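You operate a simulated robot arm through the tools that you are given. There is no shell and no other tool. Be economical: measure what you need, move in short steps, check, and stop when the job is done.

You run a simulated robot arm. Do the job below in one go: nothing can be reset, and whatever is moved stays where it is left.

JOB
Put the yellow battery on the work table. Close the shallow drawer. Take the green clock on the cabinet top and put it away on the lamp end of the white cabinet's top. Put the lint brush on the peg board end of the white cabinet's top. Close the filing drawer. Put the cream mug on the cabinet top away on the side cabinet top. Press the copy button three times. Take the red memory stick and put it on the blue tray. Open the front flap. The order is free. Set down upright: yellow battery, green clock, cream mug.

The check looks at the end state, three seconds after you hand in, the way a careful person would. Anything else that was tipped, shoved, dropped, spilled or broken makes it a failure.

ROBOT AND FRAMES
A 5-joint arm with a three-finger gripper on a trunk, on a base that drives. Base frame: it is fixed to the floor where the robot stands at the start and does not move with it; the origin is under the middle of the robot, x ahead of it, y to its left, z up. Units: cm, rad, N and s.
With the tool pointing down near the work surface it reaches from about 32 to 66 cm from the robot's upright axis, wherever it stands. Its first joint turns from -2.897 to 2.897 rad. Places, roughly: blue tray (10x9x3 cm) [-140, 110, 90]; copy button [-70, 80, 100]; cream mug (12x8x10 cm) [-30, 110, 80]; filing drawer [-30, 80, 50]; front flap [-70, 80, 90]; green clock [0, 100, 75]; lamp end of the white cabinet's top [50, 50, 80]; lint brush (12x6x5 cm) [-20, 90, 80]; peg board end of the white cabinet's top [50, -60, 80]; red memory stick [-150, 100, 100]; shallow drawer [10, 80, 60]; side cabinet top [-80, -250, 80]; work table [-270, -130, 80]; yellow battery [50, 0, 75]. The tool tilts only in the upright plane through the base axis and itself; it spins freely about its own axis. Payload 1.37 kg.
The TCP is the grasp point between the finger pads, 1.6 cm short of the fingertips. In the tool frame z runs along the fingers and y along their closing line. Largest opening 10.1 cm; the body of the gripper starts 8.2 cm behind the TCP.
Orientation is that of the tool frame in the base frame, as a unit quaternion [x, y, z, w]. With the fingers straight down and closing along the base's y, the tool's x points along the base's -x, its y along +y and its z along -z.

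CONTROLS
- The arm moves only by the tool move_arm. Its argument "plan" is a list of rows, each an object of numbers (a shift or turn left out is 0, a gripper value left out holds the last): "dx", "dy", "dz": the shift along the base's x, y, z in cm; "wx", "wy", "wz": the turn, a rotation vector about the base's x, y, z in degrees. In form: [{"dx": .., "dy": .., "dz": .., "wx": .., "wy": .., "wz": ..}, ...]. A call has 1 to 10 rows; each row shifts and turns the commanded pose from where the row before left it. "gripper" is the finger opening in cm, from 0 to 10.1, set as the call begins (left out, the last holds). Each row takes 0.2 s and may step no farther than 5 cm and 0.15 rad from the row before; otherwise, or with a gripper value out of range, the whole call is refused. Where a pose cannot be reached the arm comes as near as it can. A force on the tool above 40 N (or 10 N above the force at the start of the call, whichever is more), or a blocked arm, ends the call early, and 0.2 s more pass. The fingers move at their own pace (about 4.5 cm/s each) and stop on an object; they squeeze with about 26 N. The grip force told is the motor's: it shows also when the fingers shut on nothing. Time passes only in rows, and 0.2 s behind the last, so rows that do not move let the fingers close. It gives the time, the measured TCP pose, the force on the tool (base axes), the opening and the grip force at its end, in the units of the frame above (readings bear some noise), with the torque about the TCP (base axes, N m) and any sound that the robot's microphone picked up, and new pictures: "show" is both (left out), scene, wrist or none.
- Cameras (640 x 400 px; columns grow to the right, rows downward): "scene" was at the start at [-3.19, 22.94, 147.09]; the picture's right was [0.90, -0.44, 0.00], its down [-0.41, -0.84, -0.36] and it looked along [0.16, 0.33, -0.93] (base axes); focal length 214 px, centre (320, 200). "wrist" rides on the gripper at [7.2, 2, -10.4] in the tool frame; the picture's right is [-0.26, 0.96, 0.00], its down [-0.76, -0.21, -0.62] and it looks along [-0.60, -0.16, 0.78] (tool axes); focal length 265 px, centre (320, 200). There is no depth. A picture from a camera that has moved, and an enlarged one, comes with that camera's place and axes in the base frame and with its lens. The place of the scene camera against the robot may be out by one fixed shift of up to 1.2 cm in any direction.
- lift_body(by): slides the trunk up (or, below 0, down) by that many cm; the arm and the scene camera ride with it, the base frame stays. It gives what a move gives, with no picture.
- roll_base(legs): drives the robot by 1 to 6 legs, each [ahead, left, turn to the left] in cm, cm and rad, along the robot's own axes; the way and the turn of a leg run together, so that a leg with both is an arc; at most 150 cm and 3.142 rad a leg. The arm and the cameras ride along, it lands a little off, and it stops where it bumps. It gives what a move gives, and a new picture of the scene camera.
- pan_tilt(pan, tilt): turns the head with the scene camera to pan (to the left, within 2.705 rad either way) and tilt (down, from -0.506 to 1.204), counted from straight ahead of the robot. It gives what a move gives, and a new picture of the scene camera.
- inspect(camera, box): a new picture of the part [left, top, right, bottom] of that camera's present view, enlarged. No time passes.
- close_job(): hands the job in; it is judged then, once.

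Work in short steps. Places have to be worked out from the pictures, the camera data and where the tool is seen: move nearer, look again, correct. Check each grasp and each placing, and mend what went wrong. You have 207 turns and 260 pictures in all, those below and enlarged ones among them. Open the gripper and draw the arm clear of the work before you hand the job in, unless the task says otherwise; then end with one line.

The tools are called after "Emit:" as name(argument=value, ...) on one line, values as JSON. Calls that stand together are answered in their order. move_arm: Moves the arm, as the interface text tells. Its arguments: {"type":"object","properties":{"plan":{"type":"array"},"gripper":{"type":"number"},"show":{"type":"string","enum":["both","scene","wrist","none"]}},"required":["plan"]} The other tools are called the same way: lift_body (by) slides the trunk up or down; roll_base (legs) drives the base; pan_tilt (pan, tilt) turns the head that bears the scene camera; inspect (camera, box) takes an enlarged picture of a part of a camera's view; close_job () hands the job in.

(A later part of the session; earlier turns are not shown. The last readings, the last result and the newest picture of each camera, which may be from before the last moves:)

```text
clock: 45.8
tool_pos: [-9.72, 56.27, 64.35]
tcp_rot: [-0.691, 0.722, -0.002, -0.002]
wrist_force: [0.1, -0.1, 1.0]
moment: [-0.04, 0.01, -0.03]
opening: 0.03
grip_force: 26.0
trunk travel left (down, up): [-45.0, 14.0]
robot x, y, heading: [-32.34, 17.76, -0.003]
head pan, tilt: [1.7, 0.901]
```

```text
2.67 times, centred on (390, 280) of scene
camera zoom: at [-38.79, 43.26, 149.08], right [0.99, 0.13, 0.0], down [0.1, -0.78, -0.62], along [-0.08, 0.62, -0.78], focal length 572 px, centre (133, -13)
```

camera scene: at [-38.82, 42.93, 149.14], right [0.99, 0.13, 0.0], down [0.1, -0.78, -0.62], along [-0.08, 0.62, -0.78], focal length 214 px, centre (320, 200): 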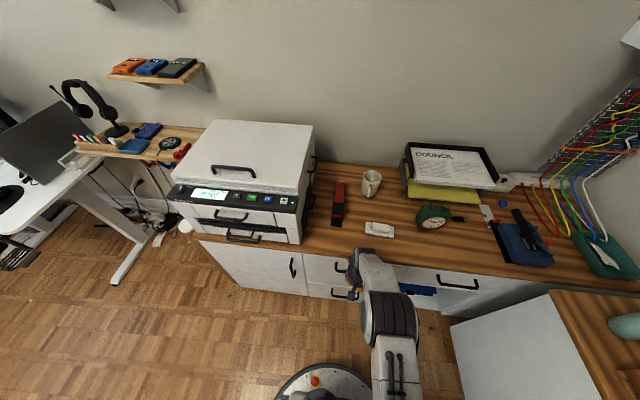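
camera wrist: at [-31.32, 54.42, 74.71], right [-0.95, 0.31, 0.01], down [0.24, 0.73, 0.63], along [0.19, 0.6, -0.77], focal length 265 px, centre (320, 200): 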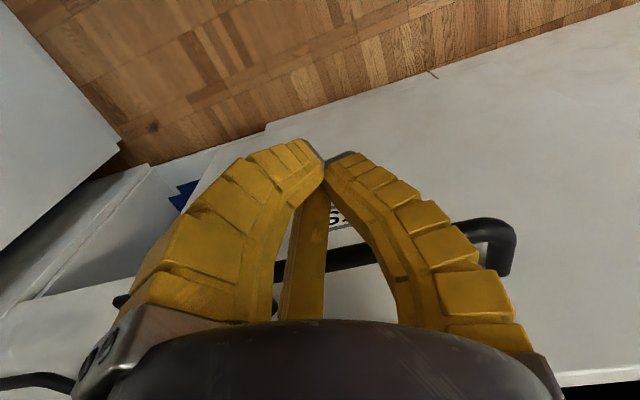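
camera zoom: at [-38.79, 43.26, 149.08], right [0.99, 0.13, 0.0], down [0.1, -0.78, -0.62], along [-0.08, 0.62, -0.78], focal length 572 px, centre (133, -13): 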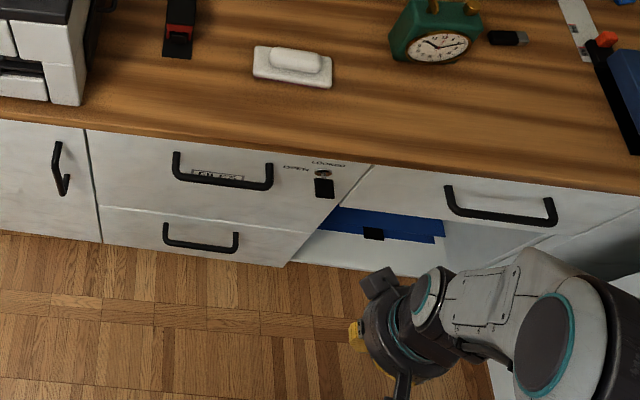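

Both drawers are flush closed. Next the copy button, triangulated at about (-65, 82, 98). I raise the trunk and arm clear of the counter first and drive in front of the printer.

Emit:
roll_base(legs=[[-32, -5, 0]])

Emit:
lift_body(by=14)

Emit:
move_arm(plan=[{"dz": 4}, {"dz": 4}, {"dz": 4}, {"dz": 4}, {"dz": 4}, {"dz": 4}, {"dz": 3}, {"dx": -3}, {"dx": -4}, {"dx": -4}], show="both")

```text
clock: 48.0
tool_pos: [-42.08, 51.21, 64.25]
tcp_rot: [-0.691, 0.723, -0.001, -0.002]
wrist_force: [-0.1, -0.7, 0.8]
moment: [0.01, -0.02, 0.0]
opening: 0.0
grip_force: 25.7
trunk travel left (down, up): [-45.0, 14.0]
robot x, y, heading: [-64.45, 13.17, -0.002]
head pan, tilt: [1.7, 0.901]
camera scene: at [-71.04, 38.32, 149.07], right [0.99, 0.13, 0.0], down [0.1, -0.78, -0.62], along [-0.08, 0.62, -0.78], focal length 214 px, centre (320, 200)
```

scene: 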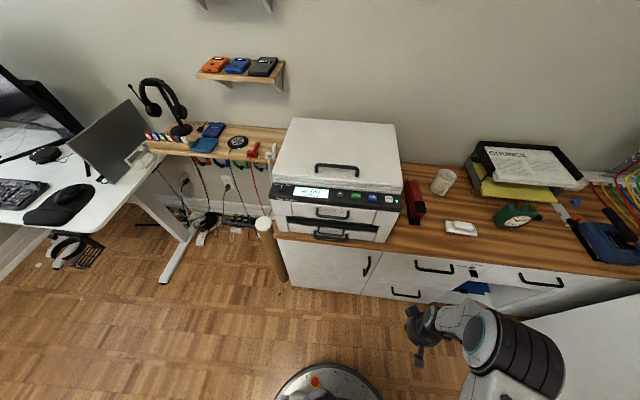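

```text
clock: 49.6
tool_pos: [-42.16, 51.22, 78.25]
tcp_rot: [-0.691, 0.723, -0.001, -0.002]
wrist_force: [-0.2, -0.3, -0.4]
moment: [0.01, -0.03, -0.02]
opening: 0.0
grip_force: 26.4
trunk travel left (down, up): [-59.0, 0.0]
robot x, y, heading: [-64.49, 12.63, -0.002]
head pan, tilt: [1.7, 0.901]
```

```text
clock: 51.8
tool_pos: [-53.15, 51.26, 105.2]
tcp_rot: [-0.691, 0.722, -0.001, -0.002]
wrist_force: [-1.8, -0.1, -0.3]
moment: [-0.04, -0.03, -0.01]
opening: 0.03
grip_force: 25.5
trunk travel left (down, up): [-59.0, 0.0]
robot x, y, heading: [-64.27, 12.84, 0.003]
head pan, tilt: [1.7, 0.901]
camera scene: at [-71.1, 38.33, 163.07], right [0.99, 0.13, 0.0], down [0.1, -0.78, -0.62], along [-0.08, 0.62, -0.78], focal length 214 px, centre (320, 200)
camera wrist: at [-55.48, 44.07, 115.69], right [-0.95, 0.31, 0.0], down [0.24, 0.75, 0.62], along [0.19, 0.59, -0.79], focal length 265 px, centre (320, 200)
```

scene: 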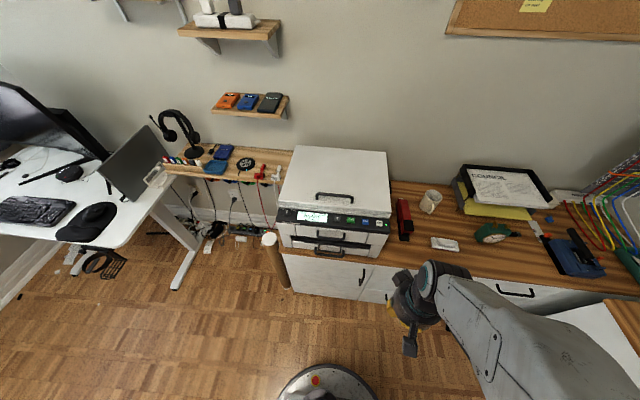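
wrist: 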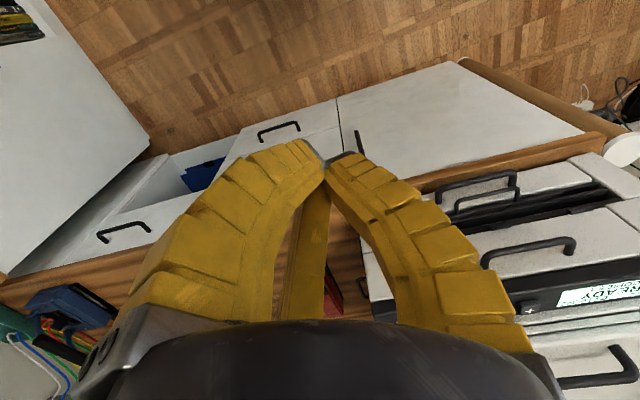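

I drive 18 cm nearer, keeping the tool at y≈69 and then above the button.

Emit:
roll_base(legs=[[0, 20, 0]])

Emit:
move_arm(plan=[{"dx": -4}, {"dx": -4}, {"dx": -4}, {"dy": 2}, {"dy": 2}], show="both")

```text
clock: 53.4
tool_pos: [-52.94, 71.0, 105.22]
tcp_rot: [-0.691, 0.723, -0.001, -0.001]
wrist_force: [0.4, 0.1, -0.2]
moment: [-0.01, 0.0, -0.01]
opening: 0.03
grip_force: 26.1
trunk travel left (down, up): [-59.0, 0.0]
robot x, y, heading: [-64.23, 32.77, 0.001]
head pan, tilt: [1.7, 0.901]
camera scene: at [-70.95, 58.23, 163.05], right [0.99, 0.13, 0.0], down [0.1, -0.78, -0.62], along [-0.08, 0.62, -0.78], focal length 214 px, centre (320, 200)
```

scene: 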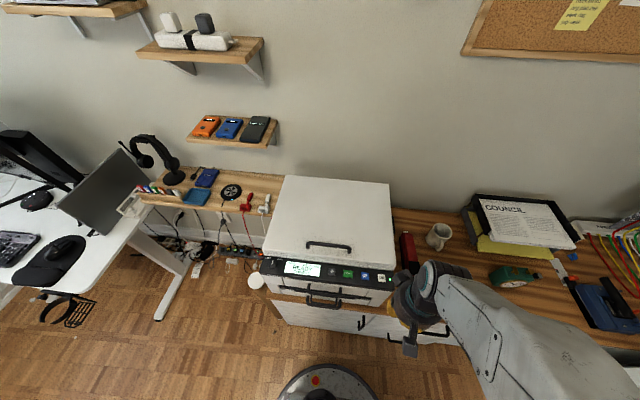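

```text
clock: 54.6
tool_pos: [-64.99, 74.96, 105.28]
tcp_rot: [-0.691, 0.723, -0.001, -0.002]
wrist_force: [-0.8, -0.1, 0.0]
moment: [0.02, -0.02, 0.0]
opening: 0.0
grip_force: 26.2
trunk travel left (down, up): [-59.0, 0.0]
robot x, y, heading: [-64.1, 32.77, -0.003]
head pan, tilt: [1.7, 0.901]
camera scene: at [-70.98, 58.14, 163.06], right [0.99, 0.13, 0.0], down [0.1, -0.78, -0.62], along [-0.08, 0.62, -0.78], focal length 214 px, centre (320, 200)
camera wrist: at [-67.35, 67.8, 115.64], right [-0.95, 0.31, 0.0], down [0.24, 0.75, 0.62], along [0.19, 0.59, -0.79], focal length 265 px, centre (320, 200)
```

scene: 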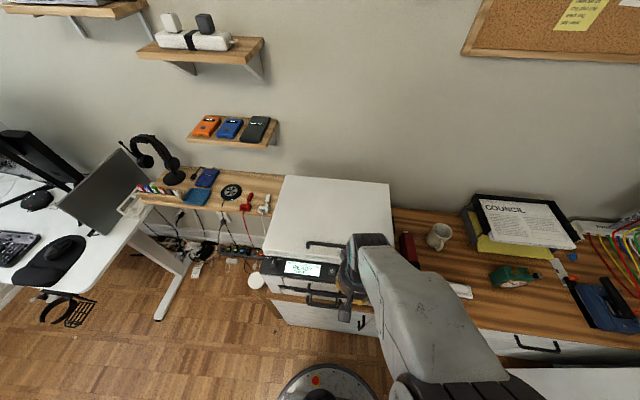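
wrist: 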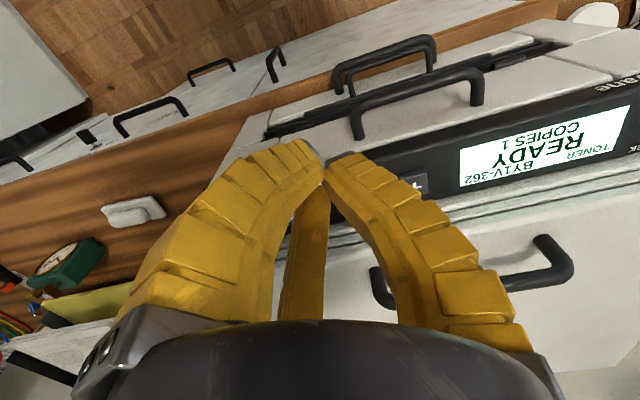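

COPY is at about (-65.6, 82.3, 98). I hover over it and check in the wrist view.

Emit:
move_arm(plan=[{"dx": -0.6, "dy": 3.5}, {"dy": 3.6}, {"dz": -2}, {"dz": -1}], show="both")

Emit:
inspect(camera="wrist", box=[240, 100, 440, 225])

```text
clock: 55.6
tool_pos: [-65.65, 82.05, 102.24]
tcp_rot: [-0.691, 0.723, -0.001, -0.001]
wrist_force: [0.3, -0.1, 0.2]
moment: [0.07, 0.02, 0.0]
opening: 0.01
grip_force: 25.7
trunk travel left (down, up): [-59.0, 0.0]
robot x, y, heading: [-64.33, 32.55, -0.002]
head pan, tilt: [1.7, 0.901]
camera scene: at [-70.96, 58.11, 163.07], right [0.99, 0.13, 0.0], down [0.1, -0.78, -0.62], along [-0.08, 0.62, -0.78], focal length 214 px, centre (320, 200)
camera wrist: at [-68.02, 74.98, 112.66], right [-0.95, 0.31, 0.0], down [0.24, 0.75, 0.62], along [0.19, 0.59, -0.79], focal length 265 px, centre (320, 200)
```

scene: 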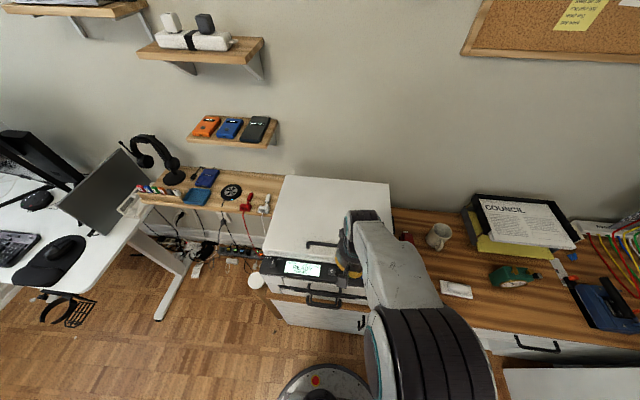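
wrist: 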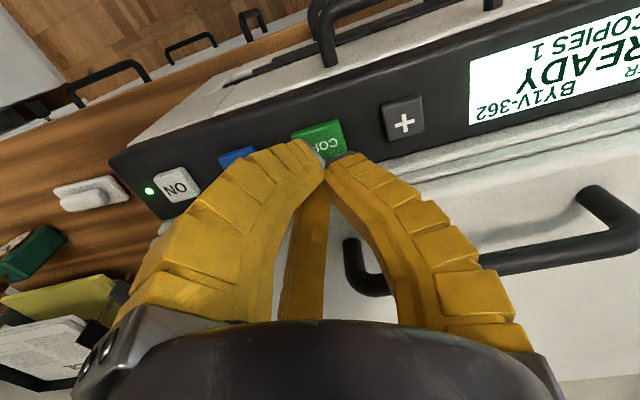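

```text
3.20 times, centred on (340, 162) of wrist
camera zoom: at [-68.02, 74.98, 112.66], right [-0.95, 0.31, 0.0], down [0.24, 0.75, 0.62], along [0.19, 0.59, -0.79], focal length 849 px, centre (256, 320)
```

zoom: 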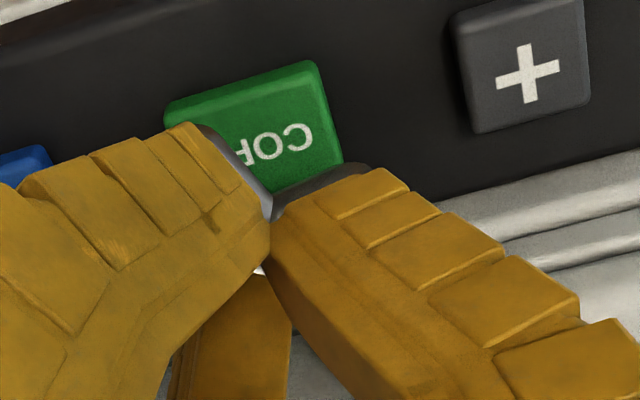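

The button centre is about (-65.9, 81.5); I shift slightly and press down gently.

Emit:
move_arm(plan=[{"dx": -0.2, "dy": -0.6}, {"dz": -1}, {"dz": -0.5}, {"dz": -0.5}, {"dz": -0.4}, {"dz": -0.3}], show="wrist")

```text
clock: 57.0
tool_pos: [-65.86, 81.44, 99.5]
tcp_rot: [-0.691, 0.723, -0.001, 0.0]
wrist_force: [0.1, 0.2, 0.2]
moment: [0.01, 0.01, 0.0]
opening: 0.0
grip_force: 26.2
trunk travel left (down, up): [-59.0, 0.0]
robot x, y, heading: [-64.61, 33.06, -0.001]
head pan, tilt: [1.7, 0.901]
camera wrist: at [-68.13, 74.34, 109.96], right [-0.95, 0.31, 0.0], down [0.24, 0.75, 0.62], along [0.19, 0.59, -0.79], focal length 265 px, centre (320, 200)
```

wrist: 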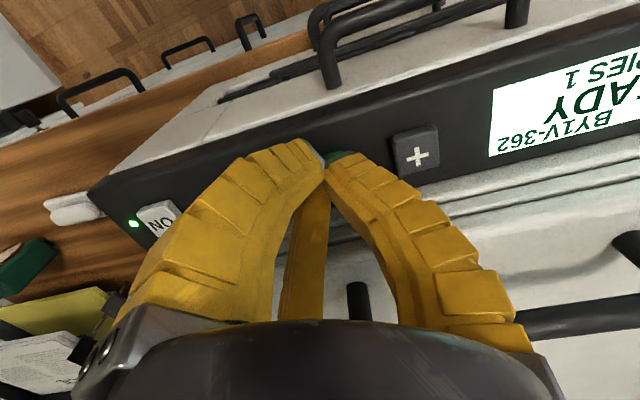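

No contact yet; go lower in small steps.

Emit:
move_arm(plan=[{"dz": -0.3}, {"dz": -0.3}, {"dz": -0.3}], show="none")

```text
clock: 57.8
tool_pos: [-65.72, 81.4, 98.81]
tcp_rot: [-0.691, 0.723, 0.001, 0.001]
wrist_force: [-0.6, 1.9, 14.8]
moment: [0.04, 0.04, 0.01]
opening: 0.6
grip_force: 28.2
trunk travel left (down, up): [-59.0, 0.0]
robot x, y, heading: [-64.38, 33.11, 0.001]
head pan, tilt: [1.7, 0.901]
heard: click
```

One click heard. I rise and look at the display.

Emit:
move_arm(plan=[{"dz": 0.8}, {"dz": 1.0}, {"dz": 0.5}], show="scene")

Emit:
inspect(camera="scene", box=[250, 230, 390, 320])

```text
clock: 58.6
tool_pos: [-65.68, 81.51, 100.99]
tcp_rot: [-0.691, 0.723, -0.002, -0.001]
wrist_force: [-0.4, 0.2, 0.5]
moment: [0.01, -0.03, -0.02]
opening: 0.03
grip_force: 27.5
trunk travel left (down, up): [-59.0, 0.0]
robot x, y, heading: [-63.98, 32.55, -0.001]
head pan, tilt: [1.7, 0.901]
camera scene: at [-70.96, 58.09, 163.07], right [0.99, 0.13, 0.0], down [0.1, -0.78, -0.62], along [-0.08, 0.62, -0.78], focal length 214 px, centre (320, 200)
```

scene: 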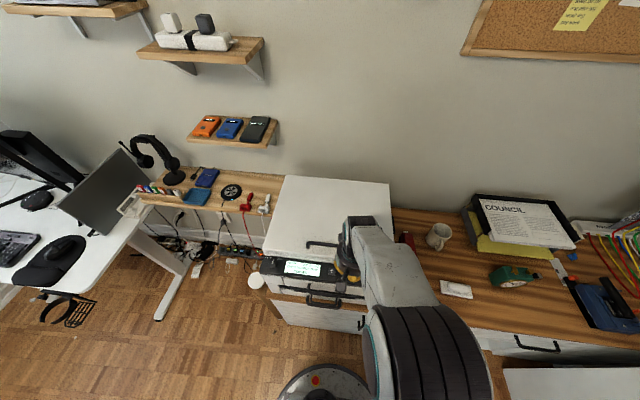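

```text
4.44 times, centred on (320, 275) of scene
camera zoom: at [-70.96, 58.09, 163.07], right [0.99, 0.13, 0.0], down [0.1, -0.78, -0.62], along [-0.08, 0.62, -0.78], focal length 953 px, centre (320, -133)
```

zoom: 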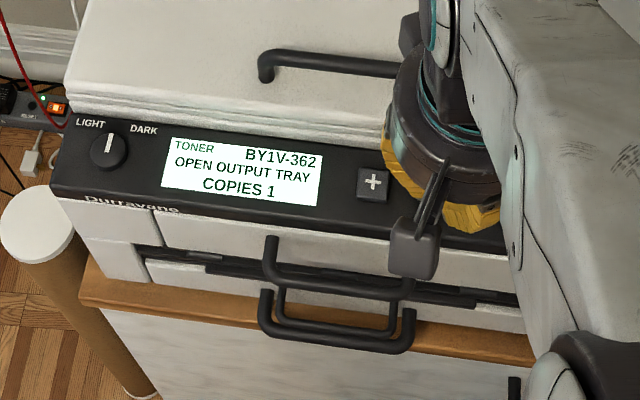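

The display says "OPEN OUTPUT TRAY". Before pressing more I study the printer's front to learn what the front flap and output tray are.

Emit:
move_arm(plan=[{"dz": 4}, {"dy": -4}, {"dy": -4}], show="none")

Emit:
roll_base(legs=[[0, -35, 0]])

Emit:
lift_body(by=-40)

Emit:
pan_tilt(pan=1.65, tilt=0.35)

Emit:
inspect(camera="scene", box=[220, 150, 420, 275])

```text
clock: 59.4
tool_pos: [-66.01, 73.31, 105.07]
tcp_rot: [-0.691, 0.723, 0.0, -0.001]
wrist_force: [0.2, -0.7, 0.5]
moment: [0.0, 0.01, -0.02]
opening: 0.0
grip_force: 28.1
trunk travel left (down, up): [-59.0, 0.0]
robot x, y, heading: [-64.45, 33.1, -0.001]
head pan, tilt: [1.7, 0.901]
```

```text
clock: 61.7
tool_pos: [-66.02, 38.45, 105.08]
tcp_rot: [-0.691, 0.723, -0.001, 0.0]
wrist_force: [0.0, -0.5, 1.0]
moment: [0.01, 0.01, 0.02]
opening: 0.0
grip_force: 27.2
trunk travel left (down, up): [-59.0, 0.0]
robot x, y, heading: [-64.42, -1.92, -0.006]
head pan, tilt: [1.7, 0.901]
camera scene: at [-71.02, 23.14, 163.09], right [0.99, 0.13, 0.0], down [0.1, -0.78, -0.62], along [-0.08, 0.62, -0.78], focal length 214 px, centre (320, 200)
```

scene: 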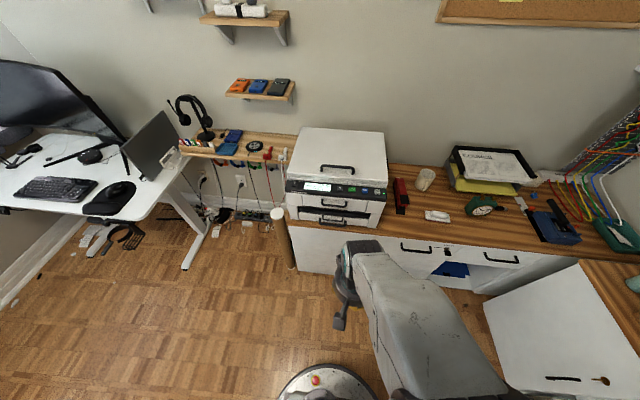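

```text
clock: 65.5
tool_pos: [-65.94, 38.52, 65.06]
tcp_rot: [-0.691, 0.723, -0.002, -0.002]
wrist_force: [0.4, 0.3, 0.5]
moment: [0.0, -0.01, 0.01]
opening: 0.0
grip_force: 27.5
trunk travel left (down, up): [-19.0, 40.0]
robot x, y, heading: [-64.54, -2.31, -0.002]
head pan, tilt: [1.7, 0.901]
```

```text
clock: 66.5
tool_pos: [-65.98, 38.51, 65.12]
tcp_rot: [-0.691, 0.723, -0.001, -0.001]
wrist_force: [-0.3, 0.2, -0.6]
moment: [0.01, 0.03, 0.0]
opening: 0.03
grip_force: 28.3
trunk travel left (down, up): [-19.0, 40.0]
robot x, y, heading: [-64.52, -1.97, -0.002]
head pan, tilt: [1.649, 0.351]
camera scene: at [-70.77, 25.03, 127.82], right [1.0, 0.08, 0.0], down [0.03, -0.34, -0.94], along [-0.07, 0.94, -0.34], focal length 214 px, centre (320, 200)
```

scene: 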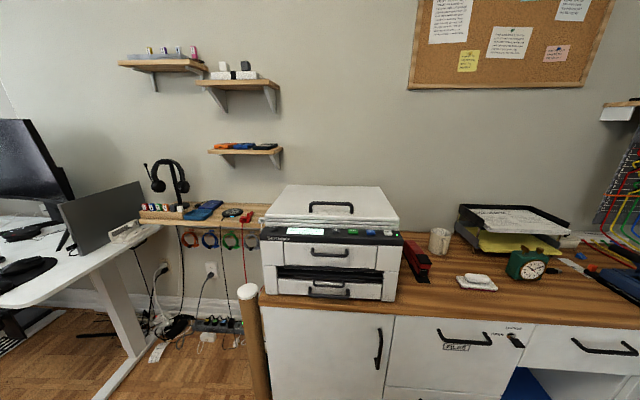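

```text
3.20 times, centred on (320, 212) of scene
camera zoom: at [-70.77, 25.03, 127.82], right [1.0, 0.08, 0.0], down [0.03, -0.34, -0.94], along [-0.07, 0.94, -0.34], focal length 686 px, centre (320, 160)
```

zoom: 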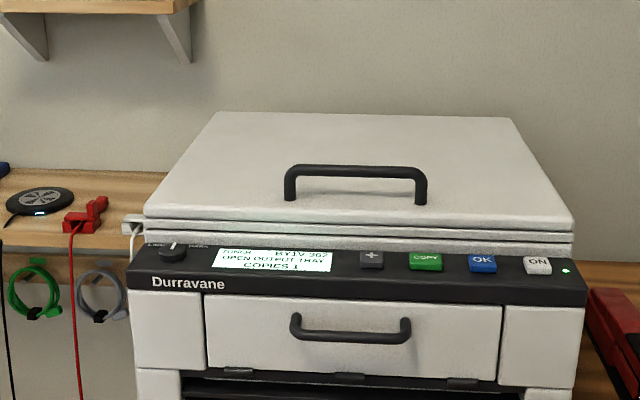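

Emit:
inspect(camera="scene", box=[250, 215, 410, 315])

```text
4.00 times, centred on (330, 265) of scene
camera zoom: at [-70.77, 25.03, 127.82], right [1.0, 0.08, 0.0], down [0.03, -0.34, -0.94], along [-0.07, 0.94, -0.34], focal length 858 px, centre (280, -60)
```

zoom: 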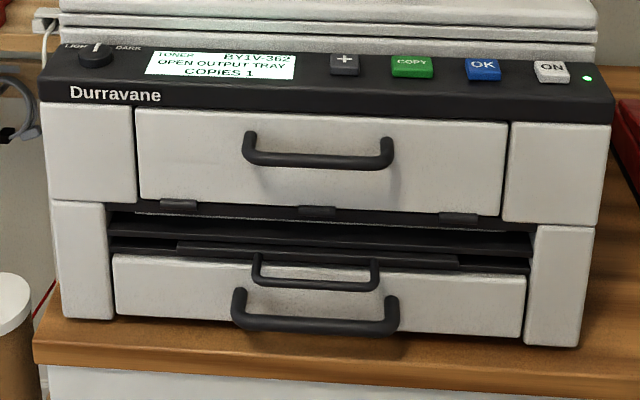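

The flap (hinged at the bottom) is separate from the output tray. The job asks literally for three presses and nothing of the tray, so I go back for two more presses.

Emit:
lift_body(by=40)

Emit:
roll_base(legs=[[0, 35, 0]])

Emit:
move_arm(plan=[{"dy": 4}, {"dy": 4}, {"dz": -2}, {"dz": -2}], show="wrist")

```text
clock: 70.3
tool_pos: [-65.93, 38.6, 105.06]
tcp_rot: [-0.691, 0.723, -0.001, -0.001]
wrist_force: [-0.1, 0.7, -0.2]
moment: [0.02, 0.02, 0.0]
opening: 0.0
grip_force: 28.4
trunk travel left (down, up): [-59.0, 0.0]
robot x, y, heading: [-64.19, -2.12, -0.0]
head pan, tilt: [1.649, 0.351]
```

```text
clock: 72.6
tool_pos: [-65.93, 73.63, 105.03]
tcp_rot: [-0.69, 0.724, -0.001, -0.001]
wrist_force: [0.4, -0.4, 0.3]
moment: [0.0, 0.04, 0.01]
opening: 0.01
grip_force: 28.0
trunk travel left (down, up): [-59.0, 0.0]
robot x, y, heading: [-64.62, 32.99, -0.006]
head pan, tilt: [1.649, 0.351]
camera scene: at [-70.68, 60.08, 167.81], right [1.0, 0.08, 0.0], down [0.03, -0.34, -0.94], along [-0.07, 0.94, -0.34], focal length 214 px, centre (320, 200)
```

scene: 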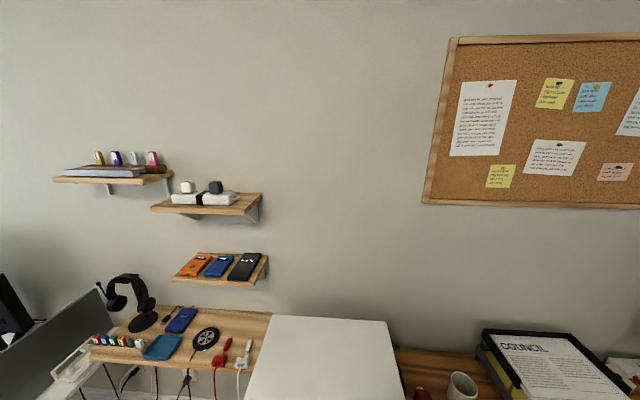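

```text
clock: 73.6
tool_pos: [-65.68, 81.56, 101.1]
tcp_rot: [-0.69, 0.724, -0.001, -0.001]
wrist_force: [0.5, 0.2, 0.2]
moment: [0.0, 0.01, 0.01]
opening: 0.01
grip_force: 27.5
trunk travel left (down, up): [-59.0, 0.0]
robot x, y, heading: [-63.94, 32.74, -0.003]
head pan, tilt: [1.649, 0.351]
camera wrist: at [-68.12, 74.49, 111.5], right [-0.95, 0.31, 0.0], down [0.24, 0.75, 0.62], along [0.19, 0.59, -0.79], focal length 265 px, centre (320, 200)
```

wrist: 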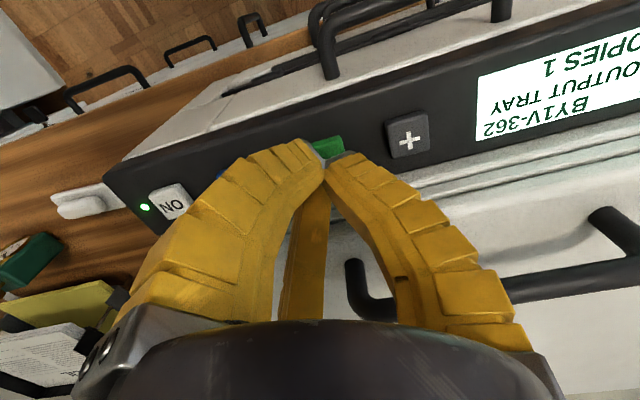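

Aligned over COPY; second press.

Emit:
move_arm(plan=[{"dz": -0.8}, {"dz": -0.6}, {"dz": -0.3}, {"dz": -0.3}, {"dz": -0.3}], show="none")

Emit:
move_arm(plan=[{"dz": 0.8}, {"dz": 1.0}, {"dz": 0.5}], show="none")

```text
clock: 74.8
tool_pos: [-65.91, 81.5, 98.91]
tcp_rot: [-0.691, 0.723, 0.0, -0.001]
wrist_force: [-0.6, -0.3, 12.3]
moment: [0.03, 0.02, 0.0]
opening: 0.61
grip_force: 28.0
trunk travel left (down, up): [-59.0, 0.0]
robot x, y, heading: [-64.56, 32.93, -0.004]
head pan, tilt: [1.649, 0.351]
heard: click
```

```text
clock: 75.6
tool_pos: [-65.82, 81.39, 101.1]
tcp_rot: [-0.69, 0.724, -0.001, -0.001]
wrist_force: [0.4, 0.1, 0.3]
moment: [0.01, 0.01, 0.02]
opening: 0.0
grip_force: 28.0
trunk travel left (down, up): [-59.0, 0.0]
robot x, y, heading: [-64.23, 33.05, 0.0]
head pan, tilt: [1.649, 0.351]
```

Second click. Third press.

Emit:
move_arm(plan=[{"dz": -0.8}, {"dz": -0.6}, {"dz": -0.3}, {"dz": -0.3}, {"dz": -0.3}], show="none")

Emit:
move_arm(plan=[{"dz": 0.8}, {"dz": 1.0}, {"dz": 0.5}], show="wrist")

```text
clock: 76.8
tool_pos: [-65.86, 81.54, 99.01]
tcp_rot: [-0.69, 0.724, 0.0, 0.001]
wrist_force: [1.1, -1.2, 12.8]
moment: [0.05, -0.04, 0.02]
opening: 0.61
grip_force: 27.9
trunk travel left (down, up): [-59.0, 0.0]
robot x, y, heading: [-64.35, 32.73, -0.003]
head pan, tilt: [1.649, 0.351]
heard: click
```

```text
clock: 77.6
tool_pos: [-65.93, 81.57, 101.04]
tcp_rot: [-0.69, 0.724, -0.001, -0.002]
wrist_force: [-0.1, 0.7, 0.5]
moment: [0.0, 0.02, -0.01]
opening: 0.0
grip_force: 27.4
trunk travel left (down, up): [-59.0, 0.0]
robot x, y, heading: [-64.33, 32.55, -0.005]
head pan, tilt: [1.649, 0.351]
camera wrist: at [-68.25, 74.43, 111.48], right [-0.95, 0.31, 0.0], down [0.24, 0.75, 0.62], along [0.19, 0.59, -0.79], focal length 265 px, centre (320, 200)
```

wrist: 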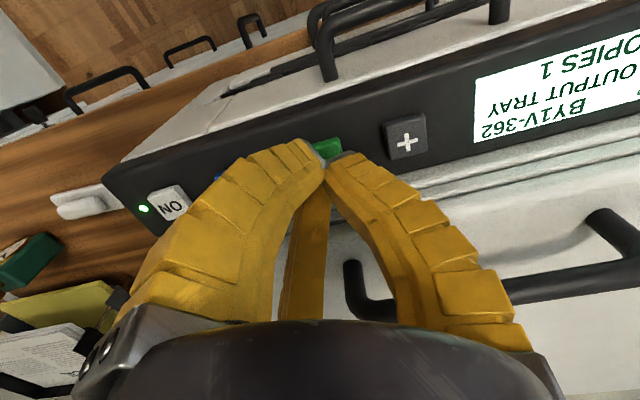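

Three clicks done. Next the flap: handle bar about (-72, 78.5, 92). I plan to grip it with a horizontal tool, fingers closing vertically; first retreat, then re-orient.

Emit:
move_arm(plan=[{"dz": 4}, {"dy": -4}, {"dy": -4}], show="none")

Emit:
roll_base(legs=[[-7.5, -28, 0]])

Emit:
move_arm(plan=[{"wz": -8.5, "dx": -1}, {"wz": -8.5, "dx": -1}, {"wz": -8.5}, {"wz": -8.5}, {"wz": -8.5}, {"wz": -8.5}, {"wz": -8.5}, {"wz": -8.5}, {"wz": -8.5}, {"wz": -8.5}], gripper=5, show="none")

Emit:
move_arm(plan=[{"wz": -7}, {"wx": 8.5, "dy": 1}, {"wx": 8.5, "dy": 1}, {"wx": 8.5, "dy": 1}, {"wx": 8.5, "dy": 1}, {"wx": 8.5, "dy": 1, "dz": -1}, {"wx": 8.5, "dy": 1, "dz": -1}, {"wx": 8.5, "dy": 1, "dz": -1}, {"wx": 8.5, "dy": 1, "dz": -1}, {"wx": 8.5, "dy": 1, "dz": -1}], show="both")

```text
clock: 78.4
tool_pos: [-65.83, 73.45, 105.04]
tcp_rot: [-0.691, 0.723, -0.001, -0.001]
wrist_force: [0.1, -0.6, -0.2]
moment: [-0.03, 0.03, 0.0]
opening: 0.0
grip_force: 28.2
trunk travel left (down, up): [-59.0, 0.0]
robot x, y, heading: [-64.17, 32.66, -0.001]
head pan, tilt: [1.649, 0.351]
```

```text
clock: 80.4
tool_pos: [-73.55, 45.49, 105.1]
tcp_rot: [-0.691, 0.723, 0.0, -0.001]
wrist_force: [0.6, -0.4, 1.0]
moment: [0.05, 0.0, -0.01]
opening: 0.02
grip_force: 28.3
trunk travel left (down, up): [-59.0, 0.0]
robot x, y, heading: [-71.64, 4.78, -0.002]
head pan, tilt: [1.649, 0.351]
camera scene: at [-78.36, 31.78, 167.85], right [1.0, 0.08, 0.0], down [0.03, -0.34, -0.94], along [-0.07, 0.94, -0.34], focal length 214 px, centre (320, 200)
```

scene: 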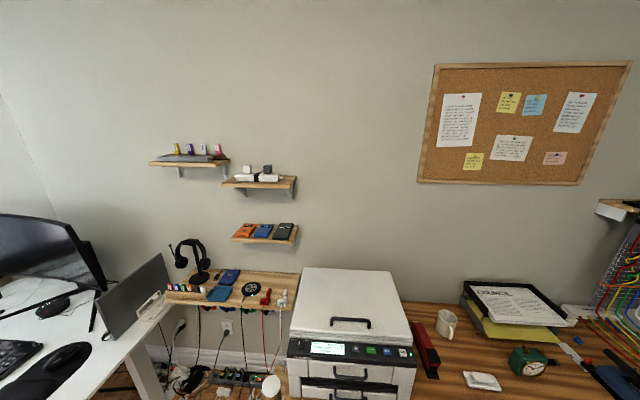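

```text
clock: 82.6
tool_pos: [-75.45, 45.48, 105.07]
tcp_rot: [-0.019, 1.0, 0.0, -0.001]
wrist_force: [-0.2, -0.7, 0.3]
moment: [0.0, 0.01, 0.03]
opening: 5.4
grip_force: 2.9
trunk travel left (down, up): [-59.0, 0.0]
robot x, y, heading: [-71.95, 4.61, -0.001]
head pan, tilt: [1.649, 0.351]
```

```text
clock: 84.8
tool_pos: [-66.54, 55.56, 100.07]
tcp_rot: [0.028, 0.785, 0.619, -0.029]
wrist_force: [0.2, -0.6, 0.6]
moment: [-0.03, 0.02, -0.05]
opening: 5.42
grip_force: 2.6
out of reach, approached as far as the arm can: row 2, 3, 4, 5, 6, 7
trunk travel left (down, up): [-59.0, 0.0]
robot x, y, heading: [-71.96, 4.57, -0.009]
head pan, tilt: [1.649, 0.351]
camera scene: at [-78.32, 31.95, 167.82], right [1.0, 0.08, 0.0], down [0.03, -0.34, -0.94], along [-0.07, 0.94, -0.34], focal length 214 px, centre (320, 200)
camera wrist: at [-73.5, 45.89, 104.9], right [0.34, 0.22, 0.91], down [0.74, -0.66, -0.12], along [0.58, 0.72, -0.39], focal length 265 px, centre (320, 200)
```

scene: 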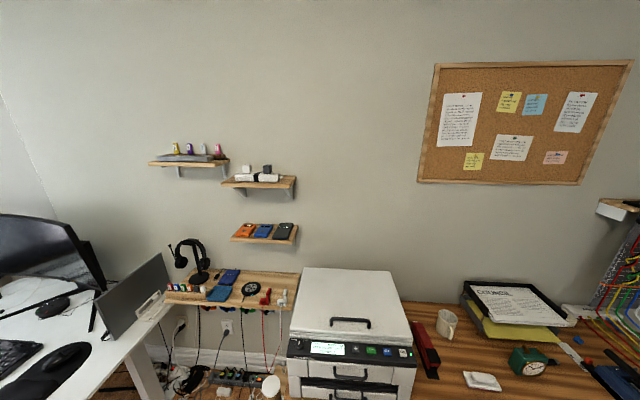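
wrist: 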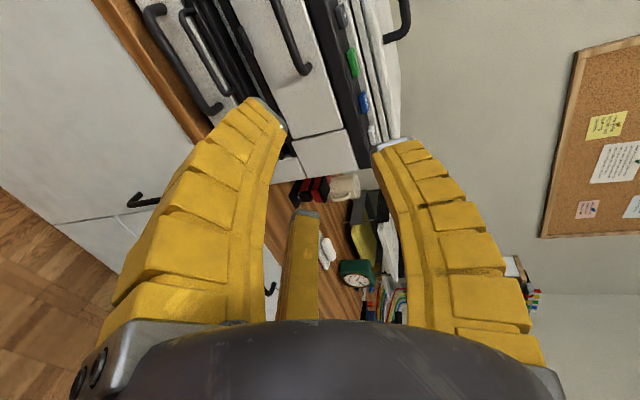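

Tool is now nearly horizontal. I finish the tilt and shift to x=-72, z≈92.

Emit:
move_arm(plan=[{"wx": 7, "dx": -2, "dz": -2}, {"wx": 6, "dx": -2, "dz": -2}, {"dx": -1.5, "dz": -2}, {"dz": -2}], show="both")

```text
clock: 85.8
tool_pos: [-66.43, 55.51, 92.05]
tcp_rot: [0.025, 0.71, 0.703, -0.032]
wrist_force: [-0.7, 0.6, -0.2]
moment: [0.05, -0.04, 0.03]
opening: 5.4
grip_force: 3.4
out of reach, approached as far as the arm can: row 1, 2, 3
trunk travel left (down, up): [-59.0, 0.0]
robot x, y, heading: [-72.16, 4.86, -0.001]
head pan, tilt: [1.649, 0.351]
camera scene: at [-78.33, 31.91, 167.83], right [1.0, 0.08, 0.0], down [0.03, -0.34, -0.94], along [-0.07, 0.94, -0.34], focal length 214 px, centre (320, 200)
camera wrist: at [-73.48, 45.14, 94.64], right [0.34, 0.01, 0.94], down [0.74, -0.62, -0.26], along [0.58, 0.79, -0.22], focal length 265 px, centre (320, 200)
```

scene: 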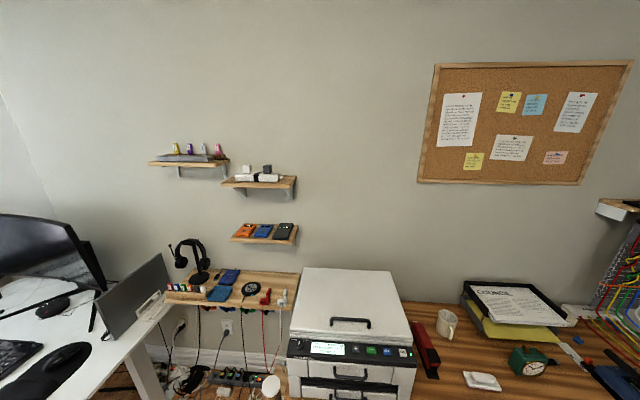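
wrist: 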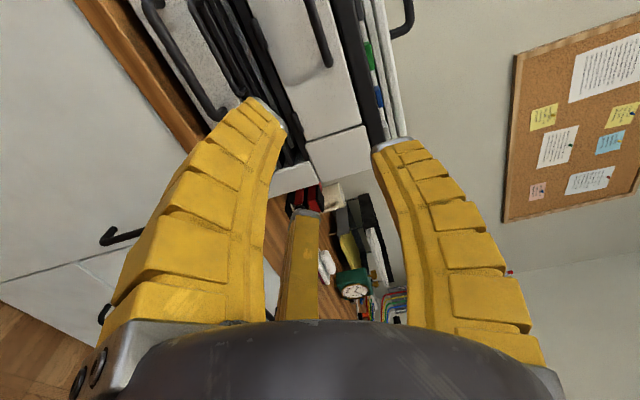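

The arm holds x=-66.4 with the tool pointing straight; I shift by the base instead.

Emit:
roll_base(legs=[[-5.5, 14, 0]])

Emit:
pan_tilt(pan=1.5, tilt=1.0)

Emit:
move_arm(plan=[{"dy": 1}], show="wrist")

```text
clock: 87.2
tool_pos: [-72.01, 69.71, 92.03]
tcp_rot: [0.026, 0.71, 0.703, -0.032]
wrist_force: [0.5, 0.6, 0.1]
moment: [0.04, -0.03, -0.02]
opening: 5.37
grip_force: 2.6
trunk travel left (down, up): [-59.0, 0.0]
robot x, y, heading: [-77.25, 18.63, -0.002]
head pan, tilt: [1.649, 0.351]
camera scene: at [-83.9, 46.08, 167.8], right [1.0, 0.08, 0.0], down [0.03, -0.34, -0.94], along [-0.07, 0.94, -0.34], focal length 214 px, centre (320, 200)
```

scene: 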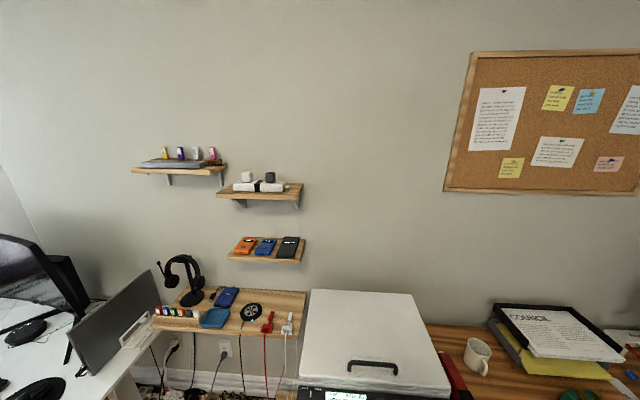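

```text
clock: 88.2
tool_pos: [-72.06, 69.74, 92.16]
tcp_rot: [0.025, 0.71, 0.703, -0.031]
wrist_force: [0.4, 0.3, 0.1]
moment: [-0.01, 0.06, 0.02]
opening: 5.37
grip_force: 2.6
trunk travel left (down, up): [-59.0, 0.0]
robot x, y, heading: [-77.5, 18.75, 0.0]
head pan, tilt: [1.499, 1.0]
camera scene: at [-82.63, 43.62, 162.36], right [1.0, -0.07, 0.0], down [-0.06, -0.84, -0.54], along [0.04, 0.54, -0.84], focal length 214 px, centre (320, 200)
```

scene: 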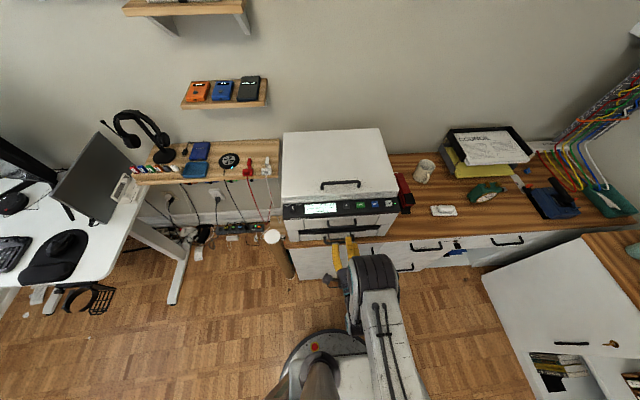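

```text
clock: 88.6
tool_pos: [-71.99, 70.68, 92.04]
tcp_rot: [0.025, 0.71, 0.703, -0.032]
wrist_force: [-0.2, -0.1, -1.1]
moment: [-0.02, 0.0, 0.0]
opening: 5.38
grip_force: 2.6
trunk travel left (down, up): [-59.0, 0.0]
robot x, y, heading: [-77.44, 18.66, -0.003]
head pan, tilt: [1.499, 1.0]
camera wrist: at [-79.02, 60.19, 94.65], right [0.34, 0.01, 0.94], down [0.74, -0.62, -0.26], along [0.58, 0.79, -0.22], focal length 265 px, centre (320, 200)
```

wrist: 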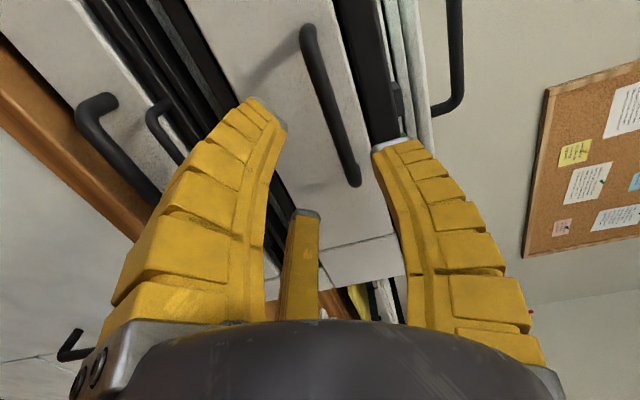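

Bar about (-72.3, 78, 93). I raise 1 cm and advance until the bar lies between the fingers.

Emit:
move_arm(plan=[{"dy": 2, "dz": 0.8}, {"dy": 2}, {"dy": 1.5}, {"dy": 1}], show="both")

```text
clock: 89.6
tool_pos: [-72.03, 77.21, 92.81]
tcp_rot: [0.025, 0.71, 0.703, -0.031]
wrist_force: [0.2, 0.3, 0.9]
moment: [0.0, -0.01, -0.02]
opening: 5.38
grip_force: 2.7
trunk travel left (down, up): [-59.0, 0.0]
robot x, y, heading: [-77.99, 18.75, -0.002]
head pan, tilt: [1.499, 1.0]
camera scene: at [-82.63, 43.62, 162.35], right [1.0, -0.07, 0.0], down [-0.06, -0.84, -0.54], along [0.04, 0.54, -0.84], focal length 214 px, centre (320, 200)
camera wrist: at [-79.01, 66.75, 95.48], right [0.34, 0.01, 0.94], down [0.74, -0.62, -0.26], along [0.58, 0.79, -0.22], focal length 265 px, centre (320, 200)
```

scene: 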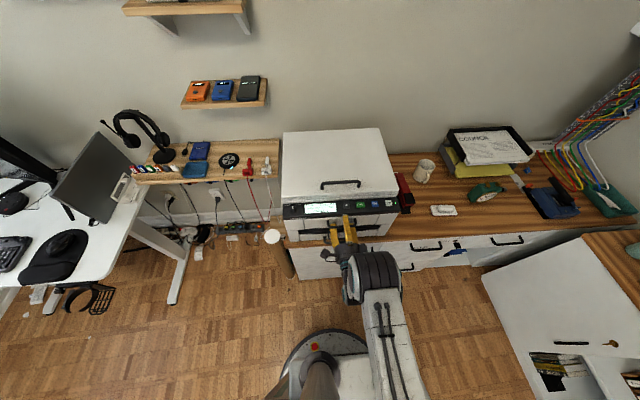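
wrist: 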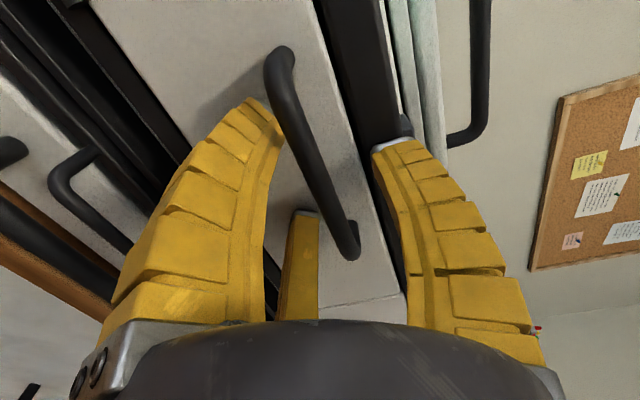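

The bar runs between the pads. I close the gripper.

Emit:
move_arm(plan=[{}, {}, {}], gripper=0, show="wrist")

```text
clock: 90.4
tool_pos: [-72.08, 77.32, 92.74]
tcp_rot: [0.025, 0.712, 0.701, -0.032]
wrist_force: [-3.1, 5.3, -6.9]
moment: [0.05, -0.47, -0.02]
opening: 0.67
grip_force: 17.7
trunk travel left (down, up): [-59.0, 0.0]
robot x, y, heading: [-77.38, 18.36, -0.004]
head pan, tilt: [1.499, 1.0]
camera wrist: at [-79.1, 66.78, 95.32], right [0.34, 0.02, 0.94], down [0.74, -0.62, -0.26], along [0.58, 0.79, -0.22], focal length 265 px, centre (320, 200)
```

wrist: 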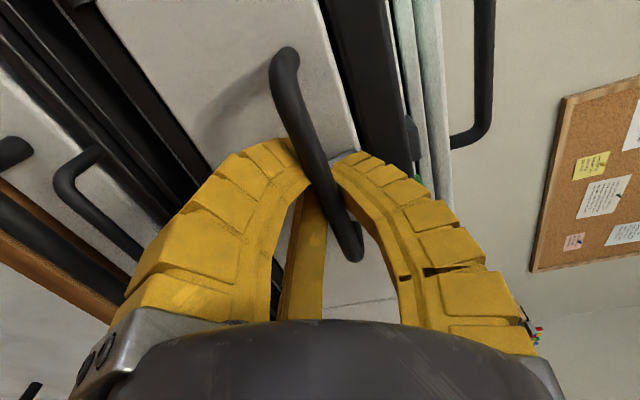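

Bar gripped. I pull in an arc, about 30° first.

Emit:
move_arm(plan=[{"dy": -0.8, "dz": -0.4}, {"dy": -0.8, "dz": -0.5}, {"dy": -0.6, "dz": -0.7}, {"dy": -0.6, "dz": -0.7}], show="both")

```text
clock: 91.4
tool_pos: [-72.09, 74.72, 90.53]
tcp_rot: [0.025, 0.711, 0.702, -0.032]
wrist_force: [-8.3, 23.7, -10.5]
moment: [0.34, -0.92, -0.53]
opening: 0.63
grip_force: 28.5
trunk travel left (down, up): [-59.0, 0.0]
robot x, y, heading: [-77.73, 18.74, -0.002]
head pan, tilt: [1.499, 1.0]
camera scene: at [-82.77, 44.13, 162.27], right [1.0, -0.07, 0.0], down [-0.06, -0.84, -0.54], along [0.04, 0.54, -0.84], focal length 214 px, centre (320, 200)
camera wrist: at [-79.11, 64.24, 93.1], right [0.34, 0.01, 0.94], down [0.74, -0.62, -0.26], along [0.58, 0.79, -0.22], focal length 265 px, centre (320, 200)
```

scene: 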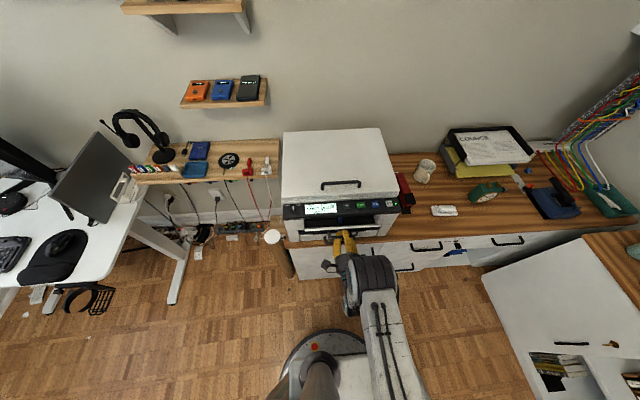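
wrist: 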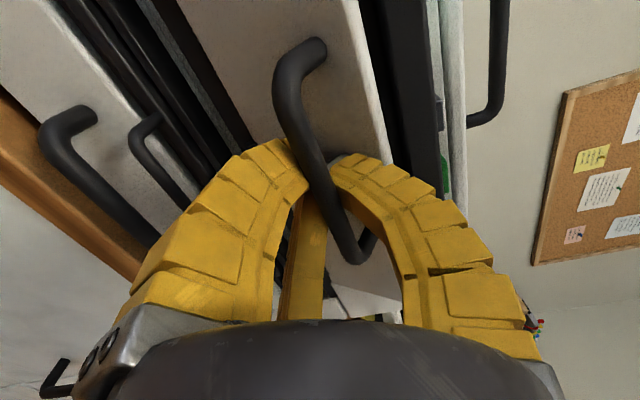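

The flap is opening. I continue down the arc.

Emit:
move_arm(plan=[{"dy": -0.3, "dz": -0.9}, {"dy": -0.3, "dz": -1.0}, {"dy": -0.1, "dz": -1.0}], show="both")

```text
clock: 92.2
tool_pos: [-72.03, 73.69, 87.55]
tcp_rot: [0.026, 0.711, 0.702, -0.031]
wrist_force: [-4.3, 4.5, -1.6]
moment: [-0.01, -0.18, -0.07]
opening: 0.6
grip_force: 28.0
trunk travel left (down, up): [-59.0, 0.0]
robot x, y, heading: [-77.4, 18.58, -0.005]
head pan, tilt: [1.499, 1.0]
camera scene: at [-82.69, 43.67, 162.34], right [1.0, -0.07, 0.0], down [-0.06, -0.84, -0.54], along [0.04, 0.54, -0.84], focal length 214 px, centre (320, 200)
camera wrist: at [-79.02, 63.18, 90.23], right [0.34, 0.01, 0.94], down [0.74, -0.62, -0.26], along [0.58, 0.79, -0.22], focal length 265 px, centre (320, 200)
```

scene: 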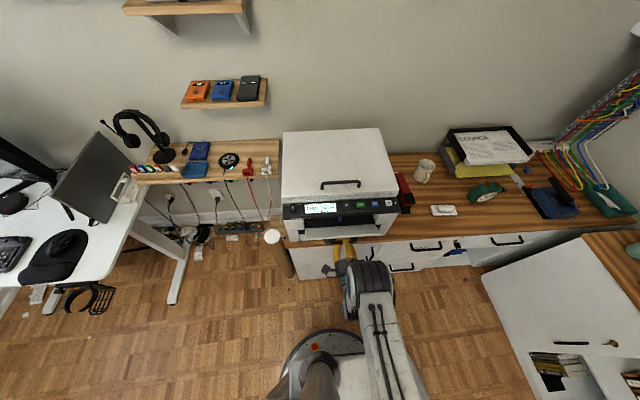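
wrist: 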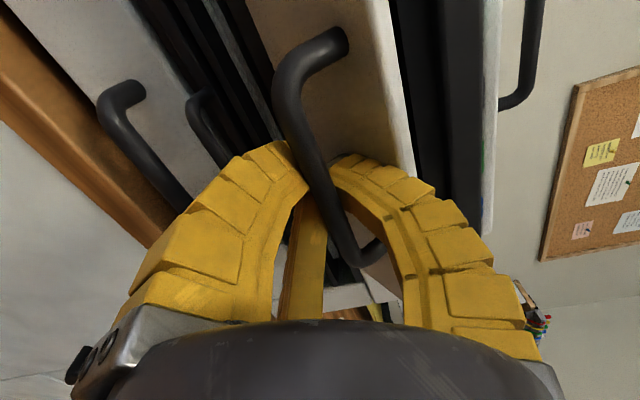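

Continuing further down.

Emit:
move_arm(plan=[{"dy": 0.1, "dz": -0.9}, {"dy": 0.3, "dz": -0.9}, {"dy": 0.4, "dz": -0.8}], show="both")

Emit:
inspect(camera="scene", box=[270, 190, 420, 290])

```text
clock: 93.0
tool_pos: [-71.95, 74.05, 85.23]
tcp_rot: [0.026, 0.709, 0.704, -0.031]
wrist_force: [1.3, -31.2, 9.8]
moment: [0.99, -0.16, 0.13]
opening: 0.26
grip_force: 28.1
trunk travel left (down, up): [-59.0, 0.0]
robot x, y, heading: [-77.73, 18.45, -0.004]
head pan, tilt: [1.499, 1.0]
camera scene: at [-82.62, 42.97, 162.45], right [1.0, -0.07, 0.0], down [-0.06, -0.84, -0.54], along [0.04, 0.54, -0.84], focal length 214 px, centre (320, 200)
camera wrist: at [-78.97, 63.56, 87.77], right [0.34, 0.01, 0.94], down [0.74, -0.62, -0.26], along [0.58, 0.79, -0.22], focal length 265 px, centre (320, 200)
```

scene: 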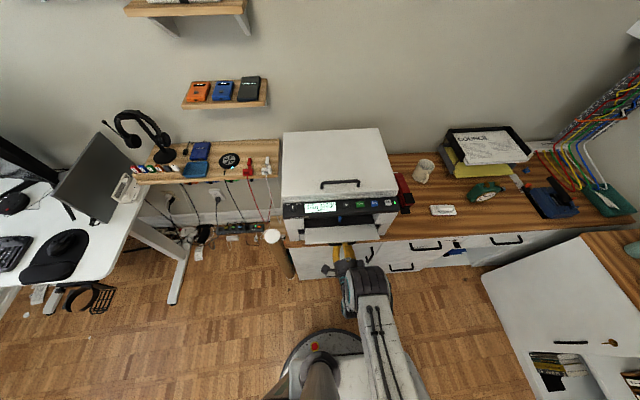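
wrist: 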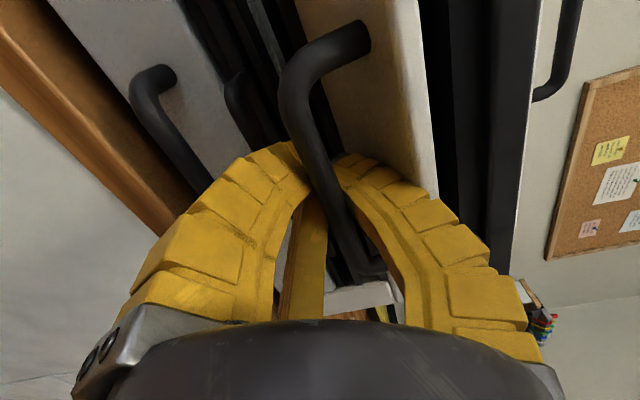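

```text
4.00 times, centred on (345, 240) of scene
camera zoom: at [-82.62, 42.97, 162.45], right [1.0, -0.07, 0.0], down [-0.06, -0.84, -0.54], along [0.04, 0.54, -0.84], focal length 858 px, centre (220, 40)
```

zoom: 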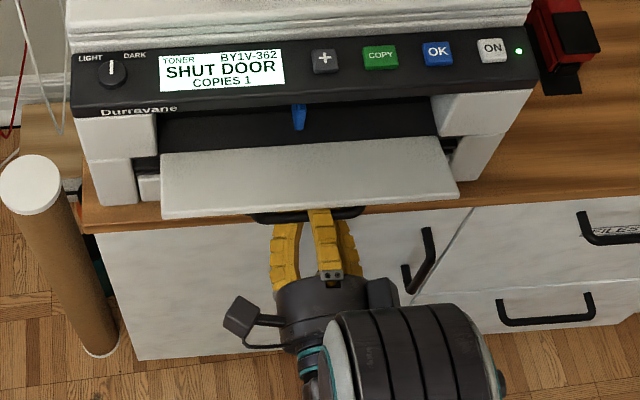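

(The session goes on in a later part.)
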